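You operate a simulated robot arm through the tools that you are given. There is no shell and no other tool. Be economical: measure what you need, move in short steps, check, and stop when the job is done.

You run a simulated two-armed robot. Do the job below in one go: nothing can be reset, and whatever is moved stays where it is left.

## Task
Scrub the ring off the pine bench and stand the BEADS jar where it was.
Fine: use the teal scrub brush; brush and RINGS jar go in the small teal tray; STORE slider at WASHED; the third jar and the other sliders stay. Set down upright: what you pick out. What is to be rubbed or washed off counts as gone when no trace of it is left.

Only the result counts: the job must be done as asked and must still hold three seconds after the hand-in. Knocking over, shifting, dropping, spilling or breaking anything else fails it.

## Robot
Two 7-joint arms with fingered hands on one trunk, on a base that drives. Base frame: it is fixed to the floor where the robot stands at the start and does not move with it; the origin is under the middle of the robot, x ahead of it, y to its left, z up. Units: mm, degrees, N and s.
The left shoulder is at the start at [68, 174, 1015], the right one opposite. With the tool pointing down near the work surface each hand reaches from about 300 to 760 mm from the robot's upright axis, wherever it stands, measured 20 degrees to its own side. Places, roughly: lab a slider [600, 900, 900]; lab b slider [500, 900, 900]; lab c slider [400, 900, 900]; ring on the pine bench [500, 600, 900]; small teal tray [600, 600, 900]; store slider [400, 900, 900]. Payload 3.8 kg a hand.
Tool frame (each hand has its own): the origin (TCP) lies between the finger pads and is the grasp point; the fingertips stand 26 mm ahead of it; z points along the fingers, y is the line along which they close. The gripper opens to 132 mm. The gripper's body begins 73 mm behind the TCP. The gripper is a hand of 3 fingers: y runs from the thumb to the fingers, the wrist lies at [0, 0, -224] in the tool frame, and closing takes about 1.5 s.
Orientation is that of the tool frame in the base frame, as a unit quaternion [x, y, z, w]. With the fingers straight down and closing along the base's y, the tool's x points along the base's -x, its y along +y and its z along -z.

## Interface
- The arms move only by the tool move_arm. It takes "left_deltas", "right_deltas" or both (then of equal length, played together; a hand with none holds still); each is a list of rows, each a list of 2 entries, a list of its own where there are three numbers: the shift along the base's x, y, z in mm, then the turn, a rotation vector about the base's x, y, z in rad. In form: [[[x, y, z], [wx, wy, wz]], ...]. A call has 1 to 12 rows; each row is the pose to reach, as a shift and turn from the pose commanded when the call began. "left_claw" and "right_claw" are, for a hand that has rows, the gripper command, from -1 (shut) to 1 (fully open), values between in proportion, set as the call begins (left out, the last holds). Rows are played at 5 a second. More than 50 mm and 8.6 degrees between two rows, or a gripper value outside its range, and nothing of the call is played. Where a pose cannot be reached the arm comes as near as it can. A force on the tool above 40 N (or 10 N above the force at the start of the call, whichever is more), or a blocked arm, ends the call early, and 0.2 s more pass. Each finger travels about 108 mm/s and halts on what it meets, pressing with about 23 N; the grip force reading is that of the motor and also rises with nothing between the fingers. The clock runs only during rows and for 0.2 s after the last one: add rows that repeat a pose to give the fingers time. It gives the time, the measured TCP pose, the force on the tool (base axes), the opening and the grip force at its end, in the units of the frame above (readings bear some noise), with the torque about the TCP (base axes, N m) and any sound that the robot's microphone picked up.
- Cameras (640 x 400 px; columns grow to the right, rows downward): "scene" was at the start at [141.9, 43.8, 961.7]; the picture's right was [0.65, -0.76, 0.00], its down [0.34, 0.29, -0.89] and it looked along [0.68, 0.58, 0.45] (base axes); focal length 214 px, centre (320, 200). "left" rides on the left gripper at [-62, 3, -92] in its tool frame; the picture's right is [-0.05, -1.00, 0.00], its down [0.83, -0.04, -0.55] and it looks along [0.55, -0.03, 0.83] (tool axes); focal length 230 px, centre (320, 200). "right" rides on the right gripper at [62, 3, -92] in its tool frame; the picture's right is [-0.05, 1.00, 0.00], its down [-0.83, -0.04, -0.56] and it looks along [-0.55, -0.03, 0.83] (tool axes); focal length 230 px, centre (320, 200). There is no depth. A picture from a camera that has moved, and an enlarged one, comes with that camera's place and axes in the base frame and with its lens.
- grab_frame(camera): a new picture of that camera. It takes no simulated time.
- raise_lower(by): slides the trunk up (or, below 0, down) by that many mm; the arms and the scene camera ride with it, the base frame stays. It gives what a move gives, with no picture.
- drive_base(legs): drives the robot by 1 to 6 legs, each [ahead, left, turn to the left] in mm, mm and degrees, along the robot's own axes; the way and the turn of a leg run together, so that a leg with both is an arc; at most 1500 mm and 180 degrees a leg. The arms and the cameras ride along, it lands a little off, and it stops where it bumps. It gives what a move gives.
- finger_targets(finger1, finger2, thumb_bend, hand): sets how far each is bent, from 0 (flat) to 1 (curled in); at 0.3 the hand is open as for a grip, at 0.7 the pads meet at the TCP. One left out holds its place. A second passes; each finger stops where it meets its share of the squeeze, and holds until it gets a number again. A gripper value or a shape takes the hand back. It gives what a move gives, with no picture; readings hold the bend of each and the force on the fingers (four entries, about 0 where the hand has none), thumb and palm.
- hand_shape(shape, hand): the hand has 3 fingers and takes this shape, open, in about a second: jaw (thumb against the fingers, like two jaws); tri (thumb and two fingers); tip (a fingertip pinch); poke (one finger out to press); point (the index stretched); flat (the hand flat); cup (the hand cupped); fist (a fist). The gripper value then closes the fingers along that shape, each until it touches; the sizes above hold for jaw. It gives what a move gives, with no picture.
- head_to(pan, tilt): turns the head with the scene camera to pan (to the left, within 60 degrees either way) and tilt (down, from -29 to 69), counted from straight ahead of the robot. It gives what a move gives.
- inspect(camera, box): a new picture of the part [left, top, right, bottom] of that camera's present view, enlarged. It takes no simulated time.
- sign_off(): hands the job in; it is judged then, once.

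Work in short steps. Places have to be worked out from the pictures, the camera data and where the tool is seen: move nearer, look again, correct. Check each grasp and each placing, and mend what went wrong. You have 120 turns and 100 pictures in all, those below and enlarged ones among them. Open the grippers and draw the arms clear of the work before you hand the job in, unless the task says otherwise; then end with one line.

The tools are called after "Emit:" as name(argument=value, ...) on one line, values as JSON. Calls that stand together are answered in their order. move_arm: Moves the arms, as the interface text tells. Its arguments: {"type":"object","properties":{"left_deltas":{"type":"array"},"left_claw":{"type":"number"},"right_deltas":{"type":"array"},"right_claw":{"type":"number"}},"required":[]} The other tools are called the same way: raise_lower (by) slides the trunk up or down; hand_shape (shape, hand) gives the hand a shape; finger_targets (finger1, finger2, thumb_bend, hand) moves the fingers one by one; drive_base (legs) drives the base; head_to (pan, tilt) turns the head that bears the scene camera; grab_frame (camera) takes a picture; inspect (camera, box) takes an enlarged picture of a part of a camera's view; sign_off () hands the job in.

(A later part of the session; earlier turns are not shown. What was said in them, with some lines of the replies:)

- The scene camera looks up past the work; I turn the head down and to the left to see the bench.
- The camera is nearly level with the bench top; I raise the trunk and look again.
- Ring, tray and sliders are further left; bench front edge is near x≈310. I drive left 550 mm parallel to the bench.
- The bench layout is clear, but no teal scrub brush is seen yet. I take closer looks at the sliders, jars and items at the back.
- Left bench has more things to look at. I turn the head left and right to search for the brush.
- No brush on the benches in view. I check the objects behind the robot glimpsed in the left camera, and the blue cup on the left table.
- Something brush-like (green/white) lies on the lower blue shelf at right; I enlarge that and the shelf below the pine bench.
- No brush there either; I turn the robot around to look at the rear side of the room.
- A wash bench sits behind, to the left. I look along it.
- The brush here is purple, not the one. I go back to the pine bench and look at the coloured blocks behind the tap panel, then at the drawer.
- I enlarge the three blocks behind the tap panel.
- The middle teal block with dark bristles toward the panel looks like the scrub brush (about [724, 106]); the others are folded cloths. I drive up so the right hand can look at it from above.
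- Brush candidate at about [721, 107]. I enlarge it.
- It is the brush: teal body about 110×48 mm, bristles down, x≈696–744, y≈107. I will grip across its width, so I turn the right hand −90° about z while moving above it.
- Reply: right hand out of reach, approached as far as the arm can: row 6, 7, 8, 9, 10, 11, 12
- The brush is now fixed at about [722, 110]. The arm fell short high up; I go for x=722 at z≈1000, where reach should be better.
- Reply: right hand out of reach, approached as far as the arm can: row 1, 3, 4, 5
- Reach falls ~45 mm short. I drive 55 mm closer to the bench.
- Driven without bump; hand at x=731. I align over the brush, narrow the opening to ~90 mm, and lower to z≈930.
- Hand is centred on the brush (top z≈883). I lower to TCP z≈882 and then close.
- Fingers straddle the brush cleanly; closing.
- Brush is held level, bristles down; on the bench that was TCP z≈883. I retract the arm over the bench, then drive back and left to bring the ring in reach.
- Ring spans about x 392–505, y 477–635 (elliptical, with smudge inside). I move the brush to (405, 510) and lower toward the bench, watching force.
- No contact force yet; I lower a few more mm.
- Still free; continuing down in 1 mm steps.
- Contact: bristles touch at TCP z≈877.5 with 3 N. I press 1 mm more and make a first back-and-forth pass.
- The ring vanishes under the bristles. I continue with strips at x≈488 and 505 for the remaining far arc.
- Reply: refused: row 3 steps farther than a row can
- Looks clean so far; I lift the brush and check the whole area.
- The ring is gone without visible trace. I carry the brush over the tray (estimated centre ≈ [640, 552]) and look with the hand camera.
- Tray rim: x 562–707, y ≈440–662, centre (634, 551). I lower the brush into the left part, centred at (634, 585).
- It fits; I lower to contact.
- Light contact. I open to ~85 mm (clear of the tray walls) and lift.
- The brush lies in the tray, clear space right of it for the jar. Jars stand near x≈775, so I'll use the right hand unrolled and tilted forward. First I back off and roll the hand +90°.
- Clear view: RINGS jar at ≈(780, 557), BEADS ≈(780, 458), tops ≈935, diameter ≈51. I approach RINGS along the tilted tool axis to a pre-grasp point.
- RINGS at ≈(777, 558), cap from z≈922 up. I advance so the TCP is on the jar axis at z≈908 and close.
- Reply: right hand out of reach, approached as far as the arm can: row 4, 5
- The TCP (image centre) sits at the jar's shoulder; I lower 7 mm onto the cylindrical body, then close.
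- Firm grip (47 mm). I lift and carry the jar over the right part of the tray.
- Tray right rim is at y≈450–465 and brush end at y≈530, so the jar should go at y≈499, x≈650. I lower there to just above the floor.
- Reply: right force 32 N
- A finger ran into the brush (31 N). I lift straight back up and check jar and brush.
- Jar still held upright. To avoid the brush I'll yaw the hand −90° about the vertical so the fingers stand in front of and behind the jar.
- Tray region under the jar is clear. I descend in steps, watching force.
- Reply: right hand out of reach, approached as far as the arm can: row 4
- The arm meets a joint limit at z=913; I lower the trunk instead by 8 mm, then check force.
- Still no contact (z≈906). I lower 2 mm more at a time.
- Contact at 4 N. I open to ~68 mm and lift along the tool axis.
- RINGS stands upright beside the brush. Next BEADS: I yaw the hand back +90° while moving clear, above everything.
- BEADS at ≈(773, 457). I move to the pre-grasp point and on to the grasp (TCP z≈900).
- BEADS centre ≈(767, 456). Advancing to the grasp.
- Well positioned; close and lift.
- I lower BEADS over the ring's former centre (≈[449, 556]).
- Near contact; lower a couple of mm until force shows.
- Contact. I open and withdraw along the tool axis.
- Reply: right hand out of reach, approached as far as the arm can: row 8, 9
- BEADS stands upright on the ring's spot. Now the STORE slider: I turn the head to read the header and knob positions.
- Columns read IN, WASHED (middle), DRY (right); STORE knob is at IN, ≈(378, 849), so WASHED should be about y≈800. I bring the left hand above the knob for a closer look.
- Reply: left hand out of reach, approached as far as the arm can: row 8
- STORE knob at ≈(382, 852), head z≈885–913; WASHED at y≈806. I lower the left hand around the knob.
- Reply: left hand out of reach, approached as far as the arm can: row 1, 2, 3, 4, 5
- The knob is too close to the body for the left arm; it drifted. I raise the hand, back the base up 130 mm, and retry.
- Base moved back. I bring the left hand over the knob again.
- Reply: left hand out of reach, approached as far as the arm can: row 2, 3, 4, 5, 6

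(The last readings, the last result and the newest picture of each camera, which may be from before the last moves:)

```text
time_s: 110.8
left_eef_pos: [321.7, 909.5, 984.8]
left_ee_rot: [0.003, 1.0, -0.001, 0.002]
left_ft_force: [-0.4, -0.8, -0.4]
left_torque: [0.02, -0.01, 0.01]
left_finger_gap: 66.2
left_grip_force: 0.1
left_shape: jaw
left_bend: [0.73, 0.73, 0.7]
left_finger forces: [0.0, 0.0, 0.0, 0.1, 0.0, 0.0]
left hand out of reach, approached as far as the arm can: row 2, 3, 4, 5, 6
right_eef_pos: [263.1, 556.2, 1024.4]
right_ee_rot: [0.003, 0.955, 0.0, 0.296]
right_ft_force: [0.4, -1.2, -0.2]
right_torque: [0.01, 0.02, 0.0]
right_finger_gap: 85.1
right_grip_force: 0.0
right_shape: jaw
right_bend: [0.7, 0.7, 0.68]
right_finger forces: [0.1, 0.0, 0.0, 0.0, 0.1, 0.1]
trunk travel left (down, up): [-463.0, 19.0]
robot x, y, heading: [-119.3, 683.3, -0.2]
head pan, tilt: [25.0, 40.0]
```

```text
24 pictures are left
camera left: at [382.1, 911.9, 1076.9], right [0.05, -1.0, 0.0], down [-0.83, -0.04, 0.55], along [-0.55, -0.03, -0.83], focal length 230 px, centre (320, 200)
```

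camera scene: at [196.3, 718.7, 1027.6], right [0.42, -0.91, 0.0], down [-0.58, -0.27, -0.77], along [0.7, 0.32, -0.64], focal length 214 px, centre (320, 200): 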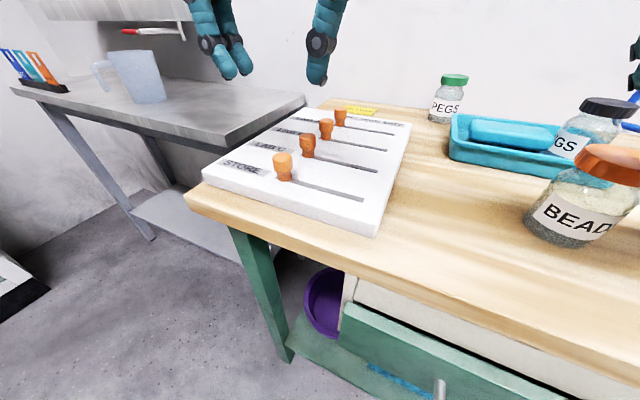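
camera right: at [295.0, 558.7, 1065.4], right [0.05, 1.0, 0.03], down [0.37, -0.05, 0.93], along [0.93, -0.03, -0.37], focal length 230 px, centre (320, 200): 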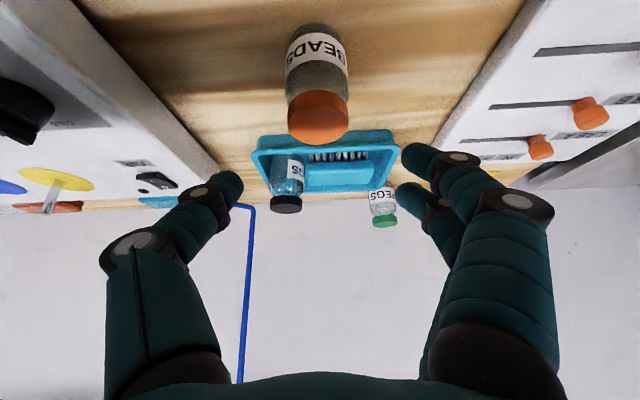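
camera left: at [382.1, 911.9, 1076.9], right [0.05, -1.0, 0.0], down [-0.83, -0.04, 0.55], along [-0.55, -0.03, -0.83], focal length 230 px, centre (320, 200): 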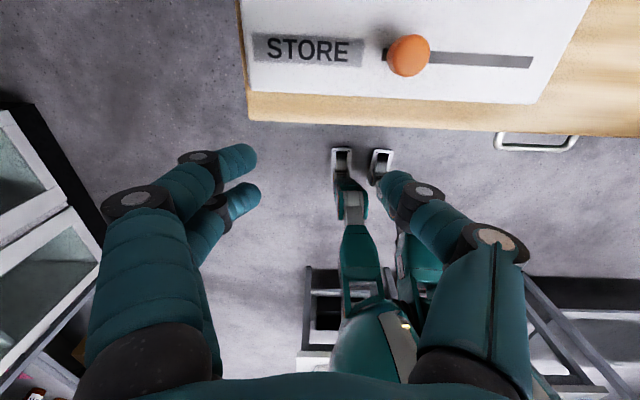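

The left arm is jammed in a bad configuration; the right hand does better. I retract the left hand up/back, then drive left so the right arm faces the slider.

Emit:
move_arm(left_deltas=[[[-20, 0, 35], [0, 0, 0]], [[-40, 0, 70], [0, 0, 0]], [[-60, 0, 105], [0, 0, 0]], [[-70, 0, 140], [0, 0, 0]]], right_deltas=[[[0, 0, 10], [0, 0.15, 0]], [[0, 0, 20], [0, 0.3, 0]], [[0, 0, 30], [0, 0.45, 0]], [[0, 0, 40], [0, 0.6, 0]]])

Emit:
drive_base(legs=[[0, 325, 0], [90, 0, 0]])

Emit:
grab_frame(camera="right")

```text
time_s: 111.8
left_eef_pos: [253.1, 909.0, 1126.4]
left_ee_rot: [0.003, 1.0, 0.0, -0.001]
left_ft_force: [-0.3, -0.3, 0.7]
left_torque: [0.0, 0.01, 0.01]
left_finger_gap: 66.3
left_grip_force: 0.0
left_shape: jaw
left_bend: [0.73, 0.73, 0.7]
left_finger forces: [0.0, 0.0, 0.0, 0.0, 0.0, 0.0]
right_eef_pos: [262.3, 557.1, 1065.3]
right_ee_rot: [0.003, 1.0, -0.001, 0.0]
right_ft_force: [1.0, -0.8, 0.5]
right_torque: [0.03, 0.01, -0.01]
right_finger_gap: 84.9
right_grip_force: 0.0
right_shape: jaw
right_bend: [0.7, 0.7, 0.68]
right_finger forces: [0.0, 0.0, 0.0, 0.1, 0.0, 0.0]
trunk travel left (down, up): [-463.0, 19.0]
robot x, y, heading: [-121.5, 683.8, -0.2]
head pan, tilt: [25.0, 40.0]
```

```text
time_s: 114.6
left_eef_pos: [345.4, 1236.8, 1127.0]
left_ee_rot: [0.003, 1.0, 0.0, 0.0]
left_ft_force: [0.3, 0.4, 0.7]
left_torque: [0.01, -0.03, 0.0]
left_finger_gap: 66.1
left_grip_force: 0.1
left_shape: jaw
left_bend: [0.73, 0.73, 0.7]
left_finger forces: [0.1, 0.1, 0.0, 0.0, 0.0, 0.1]
right_eef_pos: [353.3, 882.5, 1065.7]
right_ee_rot: [0.003, 1.0, -0.001, 0.001]
right_ft_force: [0.0, -0.5, 0.4]
right_torque: [0.03, -0.02, 0.04]
right_finger_gap: 84.9
right_grip_force: 0.1
right_shape: jaw
right_bend: [0.7, 0.7, 0.68]
right_finger forces: [0.0, 0.0, 0.1, 0.1, 0.0, 0.1]
trunk travel left (down, up): [-463.0, 19.0]
robot x, y, heading: [-36.7, 1011.1, -0.5]
head pan, tilt: [25.0, 40.0]
```

```text
23 pictures are left
camera right: at [292.3, 884.8, 1156.1], right [0.06, 1.0, 0.0], down [0.83, -0.05, 0.56], along [0.55, -0.03, -0.83], focal length 230 px, centre (320, 200)
```

right: 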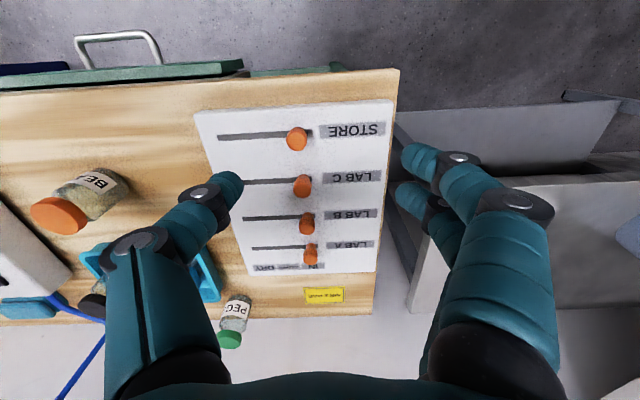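

Good view of the sliders. STORE knob ≈(376, 854). I position the right hand above it and lower to z≈940.

Emit:
move_arm(right_deltas=[[[10, -10, -25], [0, 0, 0]], [[20, -20, -55], [0, 0, 0]], [[24, -28, -85], [0, 0, 0]], [[24, -29, -110], [0, 0, 0]], [[24, -29, -125], [0, 0, 0]], [[24, -29, -125], [0, 0, 0]]], right_claw=-0.05)

Emit:
grab_frame(camera="right")

```text
time_s: 116.0
left_eef_pos: [343.9, 1236.2, 1125.7]
left_ee_rot: [0.003, 1.0, 0.0, 0.002]
left_ft_force: [-0.2, 0.1, -0.3]
left_torque: [0.01, 0.0, -0.01]
left_finger_gap: 66.2
left_grip_force: 0.1
left_shape: jaw
left_bend: [0.73, 0.73, 0.7]
left_finger forces: [0.1, 0.0, 0.0, 0.1, 0.0, 0.0]
right_eef_pos: [377.6, 853.5, 937.5]
right_ee_rot: [0.003, 1.0, -0.001, -0.001]
right_ft_force: [-0.3, 0.7, 0.7]
right_torque: [-0.01, -0.01, 0.01]
right_finger_gap: 63.5
right_grip_force: 0.1
right_shape: jaw
right_bend: [0.73, 0.73, 0.7]
right_finger forces: [0.0, 0.1, 0.0, 0.1, 0.0, 0.1]
trunk travel left (down, up): [-463.0, 19.0]
robot x, y, heading: [-33.3, 1010.4, -0.2]
head pan, tilt: [25.0, 40.0]
```

```text
22 pictures are left
camera right: at [316.0, 855.6, 1030.5], right [0.06, 1.0, 0.0], down [0.83, -0.05, 0.56], along [0.55, -0.03, -0.83], focal length 230 px, centre (320, 200)
```

right: 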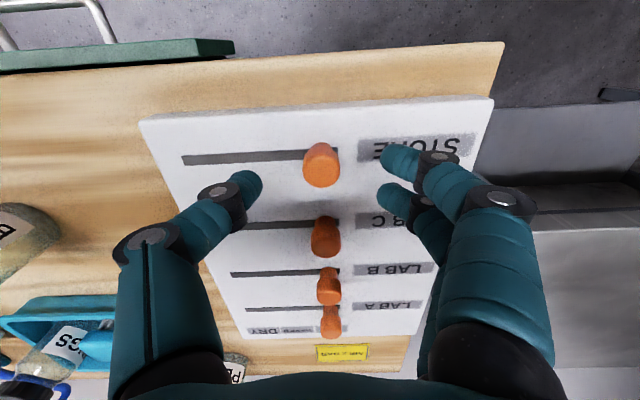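

Knob at ≈(371, 853). I shift −6 mm in x, lower to z≈908 and close gently.

Emit:
move_arm(right_deltas=[[[-6, 0, 0], [0, 0, 0]], [[-6, 0, -15], [0, 0, 0]], [[-6, 0, -29], [0, 0, 0]], [[-6, 0, -29], [0, 0, 0]]])

Emit:
move_arm(right_deltas=[[[0, 0, 0], [0, 0, 0]], [[0, 0, 0], [0, 0, 0]], [[0, 0, 0], [0, 0, 0]], [[0, 0, 0], [0, 0, 0]], [[0, 0, 0], [0, 0, 0]]], right_claw=-1)

Emit:
grab_frame(camera="right")

```text
time_s: 117.0
left_eef_pos: [346.4, 1236.4, 1126.4]
left_ee_rot: [0.003, 1.0, 0.0, 0.001]
left_ft_force: [-0.2, 0.3, -0.1]
left_torque: [-0.02, -0.03, -0.01]
left_finger_gap: 66.4
left_grip_force: 0.0
left_shape: jaw
left_bend: [0.73, 0.73, 0.7]
left_finger forces: [0.0, 0.0, 0.1, 0.1, 0.0, 0.0]
right_eef_pos: [371.5, 853.1, 910.6]
right_ee_rot: [0.002, 1.0, -0.001, 0.0]
right_ft_force: [-0.3, 0.2, 0.7]
right_torque: [0.0, -0.01, 0.02]
right_finger_gap: 63.3
right_grip_force: 0.1
right_shape: jaw
right_bend: [0.73, 0.73, 0.7]
right_finger forces: [0.0, 0.0, 0.1, 0.0, 0.0, 0.1]
trunk travel left (down, up): [-463.0, 19.0]
robot x, y, heading: [-31.7, 1011.6, -0.4]
head pan, tilt: [25.0, 40.0]
```

```text
time_s: 118.2
left_eef_pos: [344.6, 1235.6, 1126.7]
left_ee_rot: [0.004, 1.0, 0.0, 0.002]
left_ft_force: [-0.5, -0.2, 1.0]
left_torque: [-0.02, 0.01, 0.02]
left_finger_gap: 66.4
left_grip_force: 0.0
left_shape: jaw
left_bend: [0.73, 0.73, 0.7]
left_finger forces: [0.0, 0.1, 0.1, 0.1, 0.0, 0.0]
right_eef_pos: [370.7, 851.1, 910.3]
right_ee_rot: [0.003, 1.0, 0.0, 0.0]
right_ft_force: [-1.1, -4.9, -2.1]
right_torque: [-0.07, 0.01, 0.06]
right_finger_gap: 6.8
right_grip_force: 22.5
right_shape: jaw
right_bend: [0.66, 0.73, 0.7]
right_finger forces: [0.0, 11.2, 0.0, 0.1, 19.4, 0.1]
trunk travel left (down, up): [-463.0, 19.0]
robot x, y, heading: [-31.6, 1013.0, -0.6]
head pan, tilt: [25.0, 40.0]
```

```text
21 pictures are left
camera right: at [310.2, 854.4, 1002.0], right [0.06, 1.0, 0.0], down [0.83, -0.05, 0.56], along [0.55, -0.03, -0.83], focal length 230 px, centre (320, 200)
```

right: 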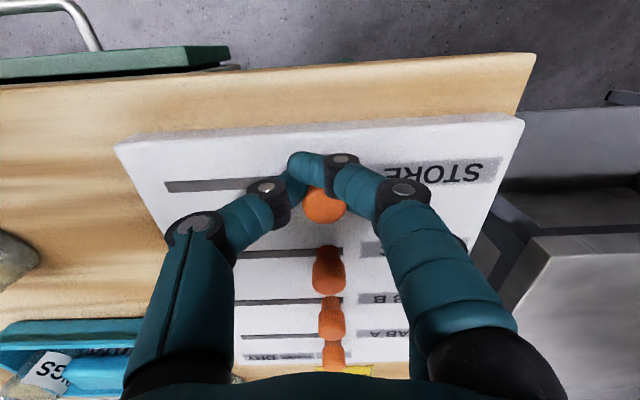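

The fingers closed in front of the knob (it sits ~10 mm further in x and a bit lower than assumed). I reopen, shift +10 mm in x, and look.

Emit:
move_arm(right_deltas=[[[0, 0, 0], [0, 0, 0]], [[0, 0, 0], [0, 0, 0]], [[0, 0, 0], [0, 0, 0]], [[0, 0, 25], [0, 0, 0]], [[11, 2, 25], [0, 0, 0]], [[11, 2, -3], [0, 0, 0]], [[11, 2, -3], [0, 0, 0]]], right_claw=-0.05)

Emit:
grab_frame(camera="right")

Emit:
head_to(pan=-25, tilt=45)

Emit:
grab_frame(camera="scene")

```text
time_s: 119.8
left_eef_pos: [345.0, 1236.1, 1127.8]
left_ee_rot: [0.003, 1.0, 0.0, 0.0]
left_ft_force: [-0.7, -0.6, -1.2]
left_torque: [0.01, 0.0, 0.02]
left_finger_gap: 66.1
left_grip_force: 0.0
left_shape: jaw
left_bend: [0.73, 0.73, 0.7]
left_finger forces: [0.0, 0.1, 0.0, 0.1, 0.1, 0.1]
right_eef_pos: [384.7, 855.9, 908.4]
right_ee_rot: [0.004, 1.0, -0.001, 0.0]
right_ft_force: [-0.7, 0.3, -0.9]
right_torque: [-0.02, 0.03, 0.03]
right_finger_gap: 62.3
right_grip_force: 0.1
right_shape: jaw
right_bend: [0.73, 0.73, 0.7]
right_finger forces: [0.0, 0.0, 0.0, 0.0, 0.0, 0.0]
trunk travel left (down, up): [-463.0, 19.0]
robot x, y, heading: [-32.7, 1011.6, -0.4]
head pan, tilt: [25.0, 40.0]
```

```text
20 pictures are left
camera right: at [322.2, 859.1, 999.1], right [0.06, 1.0, 0.0], down [0.83, -0.05, 0.56], along [0.56, -0.03, -0.83], focal length 230 px, centre (320, 200)
```

right: 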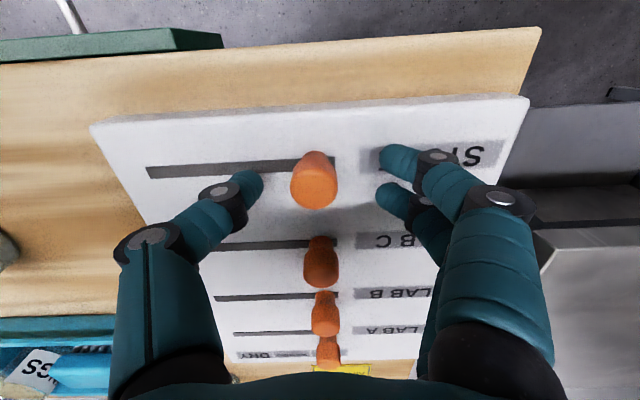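

```text
time_s: 121.0
left_eef_pos: [344.8, 1236.4, 1126.5]
left_ee_rot: [0.003, 1.0, -0.001, 0.001]
left_ft_force: [0.6, 0.0, -0.2]
left_torque: [-0.01, -0.01, 0.02]
left_finger_gap: 66.2
left_grip_force: 0.0
left_shape: jaw
left_bend: [0.73, 0.73, 0.7]
left_finger forces: [0.0, 0.0, 0.1, 0.0, 0.1, 0.0]
right_eef_pos: [383.5, 856.5, 908.9]
right_ee_rot: [0.002, 1.0, -0.001, 0.0]
right_ft_force: [-0.2, 0.2, -0.4]
right_torque: [-0.02, -0.02, 0.01]
right_finger_gap: 62.4
right_grip_force: 0.0
right_shape: jaw
right_bend: [0.73, 0.73, 0.7]
right_finger forces: [0.1, 0.0, 0.0, 0.1, 0.0, 0.0]
trunk travel left (down, up): [-463.0, 19.0]
robot x, y, heading: [-31.2, 1009.1, -0.4]
head pan, tilt: [-25.0, 45.0]
```

```text
19 pictures are left
camera scene: at [148.3, 974.4, 1020.3], right [-0.43, -0.9, 0.0], down [-0.64, 0.3, -0.71], along [0.64, -0.3, -0.71], focal length 214 px, centre (320, 200)
```

scene: 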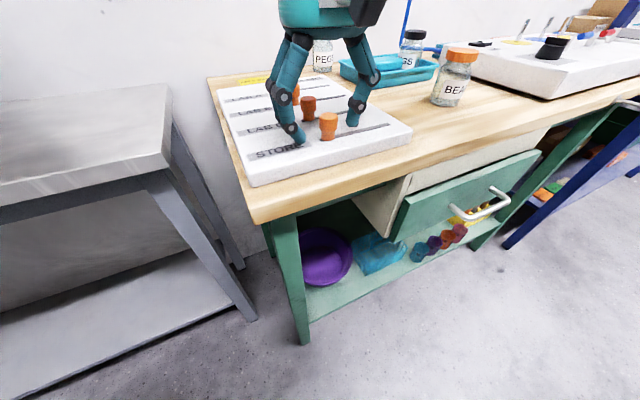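

The knob is now between thumb and fingers. Close.

Emit:
move_arm(right_deltas=[[[0, -2, 0], [0, 0, 0]], [[0, -2, 0], [0, 0, 0]], [[0, -2, 0], [0, 0, 0]], [[0, -2, 0], [0, 0, 0]], [[0, -2, 0], [0, 0, 0]]], right_claw=-1)

Emit:
grab_frame(camera="right")

```text
time_s: 122.2
left_eef_pos: [344.9, 1236.2, 1125.7]
left_ee_rot: [0.003, 1.0, 0.0, 0.0]
left_ft_force: [-0.4, -0.4, -0.7]
left_torque: [0.01, 0.02, -0.01]
left_finger_gap: 66.4
left_grip_force: 0.0
left_shape: jaw
left_bend: [0.73, 0.73, 0.7]
left_finger forces: [0.0, 0.0, 0.0, 0.0, 0.0, 0.1]
right_eef_pos: [383.4, 854.1, 906.7]
right_ee_rot: [0.004, 1.0, -0.001, -0.001]
right_ft_force: [2.0, -0.1, -3.5]
right_torque: [-0.01, -0.05, -0.03]
right_finger_gap: 13.5
right_grip_force: 23.1
right_shape: jaw
right_bend: [0.72, 0.71, 0.7]
right_finger forces: [11.3, 9.0, 0.1, 0.0, 20.1, 0.0]
trunk travel left (down, up): [-463.0, 19.0]
robot x, y, heading: [-36.6, 1008.8, -0.5]
head pan, tilt: [-25.0, 45.0]
```

```text
18 pictures are left
camera right: at [322.2, 856.4, 998.6], right [0.06, 1.0, 0.0], down [0.83, -0.05, 0.56], along [0.55, -0.03, -0.83], focal length 230 px, centre (320, 200)
```

right: 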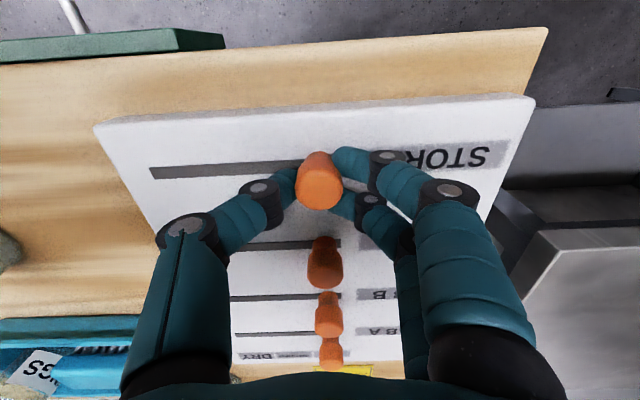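

Knob is gripped by all three fingers. I slide it −46 mm in y toward WASHED.

Emit:
move_arm(right_deltas=[[[0, -8, 0], [0, 0, 0]], [[0, -16, 0], [0, 0, 0]], [[0, -24, 0], [0, 0, 0]], [[0, -32, 0], [0, 0, 0]], [[0, -40, 0], [0, 0, 0]], [[0, -46, 0], [0, 0, 0]], [[0, -46, 0], [0, 0, 0]]])

Emit:
grab_frame(camera="right")

```text
time_s: 123.8
left_eef_pos: [344.8, 1235.4, 1126.1]
left_ee_rot: [0.004, 1.0, 0.0, 0.0]
left_ft_force: [-0.2, -0.3, 0.2]
left_torque: [0.03, 0.01, 0.03]
left_finger_gap: 66.3
left_grip_force: 0.0
left_shape: jaw
left_bend: [0.73, 0.73, 0.7]
left_finger forces: [0.1, 0.0, 0.0, 0.0, 0.0, 0.0]
right_eef_pos: [384.5, 807.9, 907.7]
right_ee_rot: [0.002, 1.0, 0.0, 0.0]
right_ft_force: [5.3, 0.9, -2.2]
right_torque: [-0.01, -0.09, 0.01]
right_finger_gap: 13.3
right_grip_force: 22.7
right_shape: jaw
right_bend: [0.72, 0.71, 0.7]
right_finger forces: [11.2, 10.5, 0.0, 0.1, 20.2, 0.1]
trunk travel left (down, up): [-463.0, 19.0]
robot x, y, heading: [-33.8, 1010.7, -0.5]
head pan, tilt: [-25.0, 45.0]
```

```text
17 pictures are left
camera right: at [322.1, 810.1, 998.4], right [0.06, 1.0, 0.0], down [0.83, -0.05, 0.56], along [0.55, -0.03, -0.83], focal length 230 px, centre (320, 200)
```

right: 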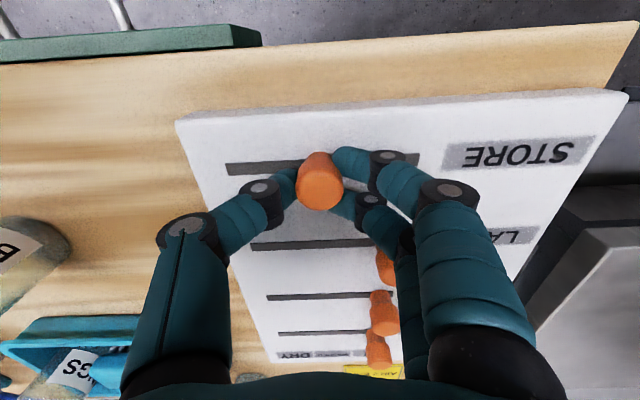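

The knob is mid-slot. I release, lift, and check against the header from above.

Emit:
move_arm(right_deltas=[[[0, 0, 0], [0, 0, 0]], [[0, 0, 0], [0, 0, 0]], [[0, 0, 0], [0, 0, 0]], [[0, 0, 30], [0, 0, 0]], [[0, 0, 70], [0, 0, 0]], [[0, 0, 115], [0, 0, 0]], [[0, 0, 160], [0, 0, 0]], [[40, 20, 190], [0, 0, 0]], [[70, 40, 220], [0, 0, 0]]], right_claw=-0.05)

Emit:
grab_frame(camera="right")

```text
refused: row 8 steps farther than a row can; nothing moved
```

```text
16 pictures are left
camera right: at [322.1, 810.1, 998.4], right [0.06, 1.0, 0.0], down [0.83, -0.05, 0.56], along [0.55, -0.03, -0.83], focal length 230 px, centre (320, 200)
```

right: 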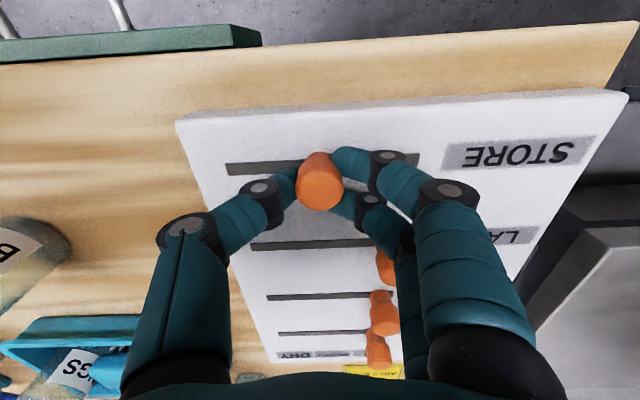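

One row was too long; I repeat with smaller steps.

Emit:
move_arm(right_deltas=[[[0, 0, 0], [0, 0, 0]], [[0, 0, 0], [0, 0, 0]], [[0, 0, 0], [0, 0, 0]], [[0, 0, 30], [0, 0, 0]], [[0, 0, 70], [0, 0, 0]], [[0, 0, 110], [0, 0, 0]], [[0, 0, 150], [0, 0, 0]], [[30, 0, 180], [0, 0, 0]], [[60, 0, 210], [0, 0, 0]], [[60, 0, 210], [0, 0, 0]]], right_claw=-0.05)

Emit:
grab_frame(camera="right")

```text
time_s: 126.0
left_eef_pos: [344.5, 1235.8, 1126.6]
left_ee_rot: [0.003, 1.0, -0.001, 0.0]
left_ft_force: [-0.1, 0.2, 0.6]
left_torque: [0.0, 0.01, 0.0]
left_finger_gap: 66.2
left_grip_force: 0.2
left_shape: jaw
left_bend: [0.73, 0.73, 0.7]
left_finger forces: [0.1, 0.1, 0.0, 0.0, 0.0, 0.1]
right_eef_pos: [442.1, 807.9, 1119.1]
right_ee_rot: [0.003, 1.0, 0.0, 0.0]
right_ft_force: [-0.9, -0.6, 0.5]
right_torque: [0.02, -0.05, 0.01]
right_finger_gap: 62.2
right_grip_force: 0.0
right_shape: jaw
right_bend: [0.73, 0.73, 0.7]
right_finger forces: [0.0, 0.0, 0.0, 0.1, 0.1, 0.1]
trunk travel left (down, up): [-463.0, 19.0]
robot x, y, heading: [-31.8, 1011.2, -0.3]
head pan, tilt: [-25.0, 45.0]
```

```text
15 pictures are left
camera right: at [380.9, 809.7, 1211.9], right [0.06, 1.0, 0.0], down [0.83, -0.05, 0.56], along [0.55, -0.03, -0.83], focal length 230 px, centre (320, 200)
```

right: 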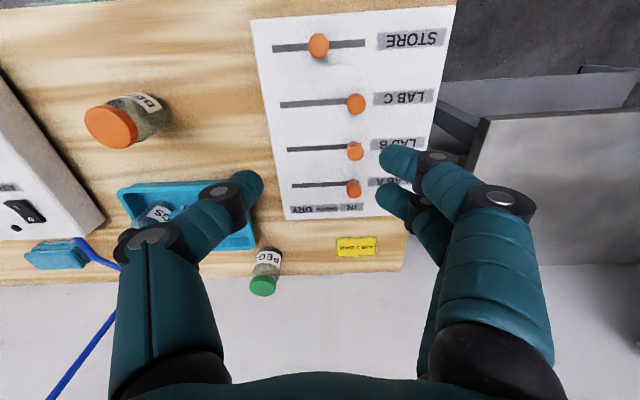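

Emit:
inspect(camera="right", box=[240, 0, 460, 230])

```text
1.74 times, centred on (350, 115) of right
camera zoom: at [380.9, 809.7, 1211.9], right [0.06, 1.0, 0.0], down [0.83, -0.05, 0.56], along [0.55, -0.03, -0.83], focal length 400 px, centre (268, 348)
```

zoom: 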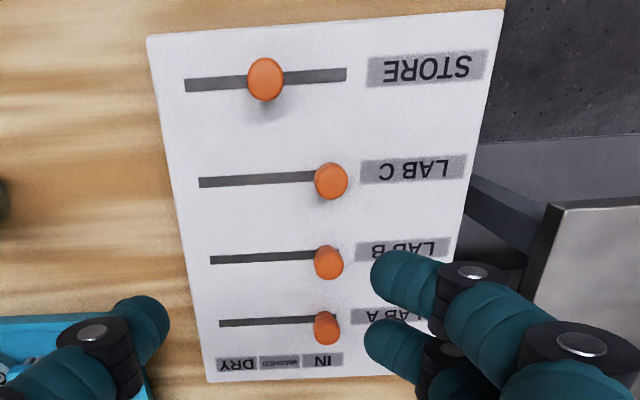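

STORE knob lines up with WASHED (mid-slot), the other sliders are at IN as before. I open both grippers, draw the arms back, and drive back for a final check of the bench.

Emit:
move_arm(right_deltas=[[[-30, 0, 30], [0, 0, 0]], [[-60, 0, 60], [0, 0, 0]], [[-90, 0, 90], [0, 0, 0]], [[-120, 0, 110], [0, 0, 0]]], left_deltas=[[[-10, 0, 10], [0, 0, 0]], [[-20, 0, 20], [0, 0, 0]], [[-30, 0, 30], [0, 0, 0]], [[-40, 0, 40], [0, 0, 0]]], right_claw=1, left_claw=1)

Emit:
drive_base(legs=[[-100, 0, 0], [0, -350, 0]])

Emit:
head_to(pan=-10, tilt=35)

Emit:
grab_frame(camera="scene")

Emit:
grab_frame(camera="right")

```text
time_s: 127.0
left_eef_pos: [302.5, 1235.4, 1167.4]
left_ee_rot: [0.003, 1.0, 0.0, 0.002]
left_ft_force: [-0.8, 0.3, 0.1]
left_torque: [0.0, -0.02, 0.02]
left_finger_gap: 131.8
left_grip_force: 0.0
left_shape: jaw
left_bend: [0.3, 0.3, 0.3]
left_finger forces: [0.0, 0.0, 0.0, 0.0, 0.1, 0.0]
right_eef_pos: [319.5, 807.4, 1231.6]
right_ee_rot: [0.004, 1.0, -0.002, 0.001]
right_ft_force: [0.5, -0.3, 0.0]
right_torque: [0.04, -0.04, 0.02]
right_finger_gap: 131.7
right_grip_force: 0.0
right_shape: jaw
right_bend: [0.3, 0.3, 0.3]
right_finger forces: [0.1, 0.0, 0.0, 0.0, 0.0, 0.0]
trunk travel left (down, up): [-463.0, 19.0]
robot x, y, heading: [-32.6, 1012.3, -0.1]
head pan, tilt: [-25.0, 45.0]
```

```text
time_s: 130.1
left_eef_pos: [202.8, 882.5, 1166.1]
left_ee_rot: [0.007, 1.0, 0.0, 0.001]
left_ft_force: [0.4, 0.5, -0.7]
left_torque: [-0.01, 0.03, -0.03]
left_finger_gap: 132.0
left_grip_force: 0.0
left_shape: jaw
left_bend: [0.3, 0.3, 0.3]
left_finger forces: [0.0, 0.1, 0.0, 0.1, 0.1, 0.0]
right_eef_pos: [216.1, 455.1, 1229.1]
right_ee_rot: [0.006, 1.0, -0.001, 0.0]
right_ft_force: [0.6, -0.1, 0.6]
right_torque: [0.01, 0.03, 0.0]
right_finger_gap: 132.0
right_grip_force: 0.1
right_shape: jaw
right_bend: [0.3, 0.3, 0.3]
right_finger forces: [0.1, 0.0, 0.1, 0.1, 0.1, 0.0]
trunk travel left (down, up): [-463.0, 19.0]
robot x, y, heading: [-137.6, 662.2, -0.5]
head pan, tilt: [-25.0, 45.0]
```

```text
time_s: 130.8
left_eef_pos: [202.0, 882.3, 1166.4]
left_ee_rot: [0.007, 1.0, 0.001, 0.001]
left_ft_force: [0.5, -0.6, 0.0]
left_torque: [0.04, 0.0, 0.0]
left_finger_gap: 132.0
left_grip_force: 0.0
left_shape: jaw
left_bend: [0.3, 0.3, 0.3]
left_finger forces: [0.1, 0.0, 0.0, 0.0, 0.0, 0.0]
right_eef_pos: [217.1, 454.2, 1228.8]
right_ee_rot: [0.006, 1.0, -0.001, 0.0]
right_ft_force: [0.2, 0.5, 0.4]
right_torque: [0.03, -0.01, -0.03]
right_finger_gap: 132.1
right_grip_force: 0.0
right_shape: jaw
right_bend: [0.3, 0.3, 0.3]
right_finger forces: [0.0, 0.0, 0.0, 0.1, 0.0, 0.0]
trunk travel left (down, up): [-463.0, 19.0]
robot x, y, heading: [-138.8, 660.9, -1.2]
head pan, tilt: [-10.0, 35.0]
```

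```text
13 pictures are left
camera scene: at [57.2, 641.1, 1035.0], right [-0.19, -0.98, 0.0], down [-0.56, 0.11, -0.82], along [0.8, -0.15, -0.57], focal length 214 px, centre (320, 200)
```

scene: 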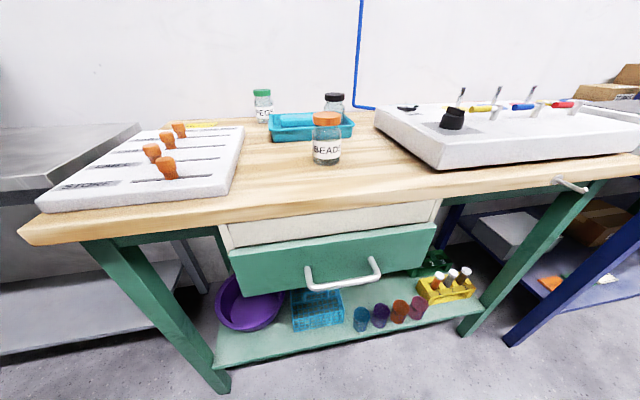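

```text
12 pictures are left
camera right: at [154.8, 458.0, 1321.2], right [0.06, 1.0, 0.0], down [0.83, -0.05, 0.56], along [0.55, -0.04, -0.83], focal length 230 px, centre (320, 200)
```

right: 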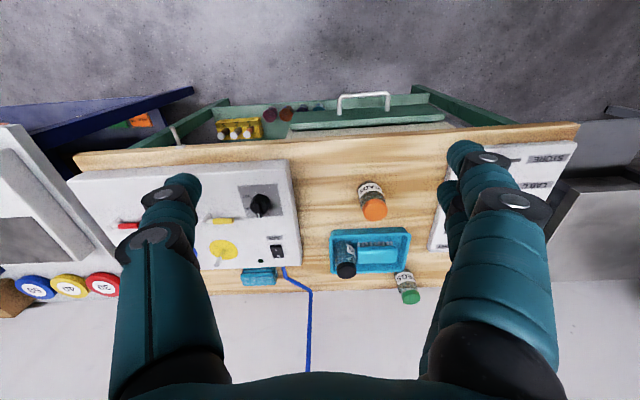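

Emit:
inspect(camera="right", box=[290, 140, 450, 310])

Emit:
inspect(camera="scene", box=[220, 80, 420, 210])

```text
2.35 times, centred on (370, 225) of right
camera zoom: at [154.8, 458.0, 1321.2], right [0.06, 1.0, 0.0], down [0.83, -0.05, 0.56], along [0.55, -0.04, -0.83], focal length 541 px, centre (202, 141)
```

zoom: 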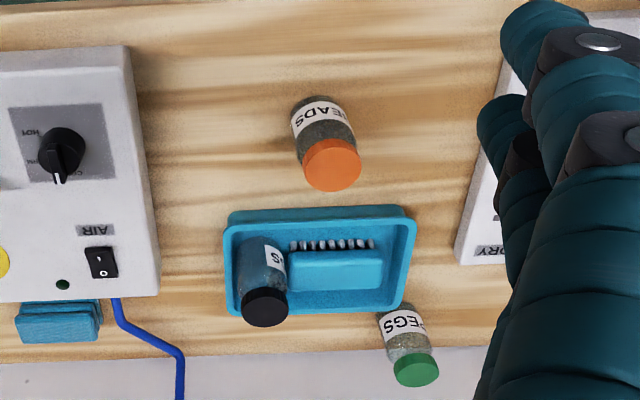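

```text
3.08 times, centred on (320, 145) of scene
camera zoom: at [57.2, 641.1, 1035.0], right [-0.19, -0.98, 0.0], down [-0.56, 0.11, -0.82], along [0.8, -0.15, -0.57], focal length 660 px, centre (320, 369)
```

zoom: 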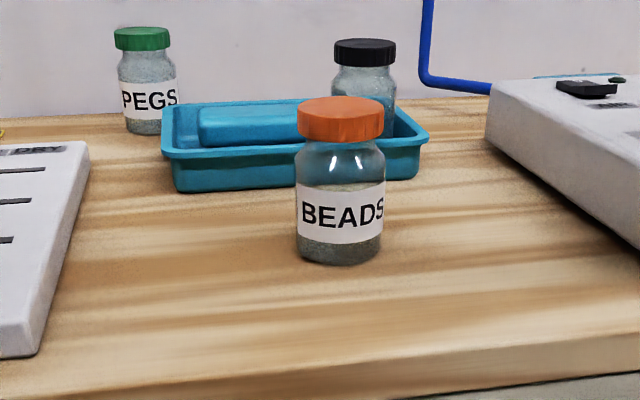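

No ring trace is left. BEADS stands on the ring's spot, RINGS and the brush are in the tray, PEGS has not moved, and STORE is at WASHED. The hands are open and clear, so I hand in.

Emit:
sign_off()

```text
The job is handed in.
```

The job is handed in: no trace of the ring shows in the last pictures and BEADS stands where it was. The brush and RINGS are in the small teal tray, STORE is at WASHED, and PEGS and the other sliders were left alone.
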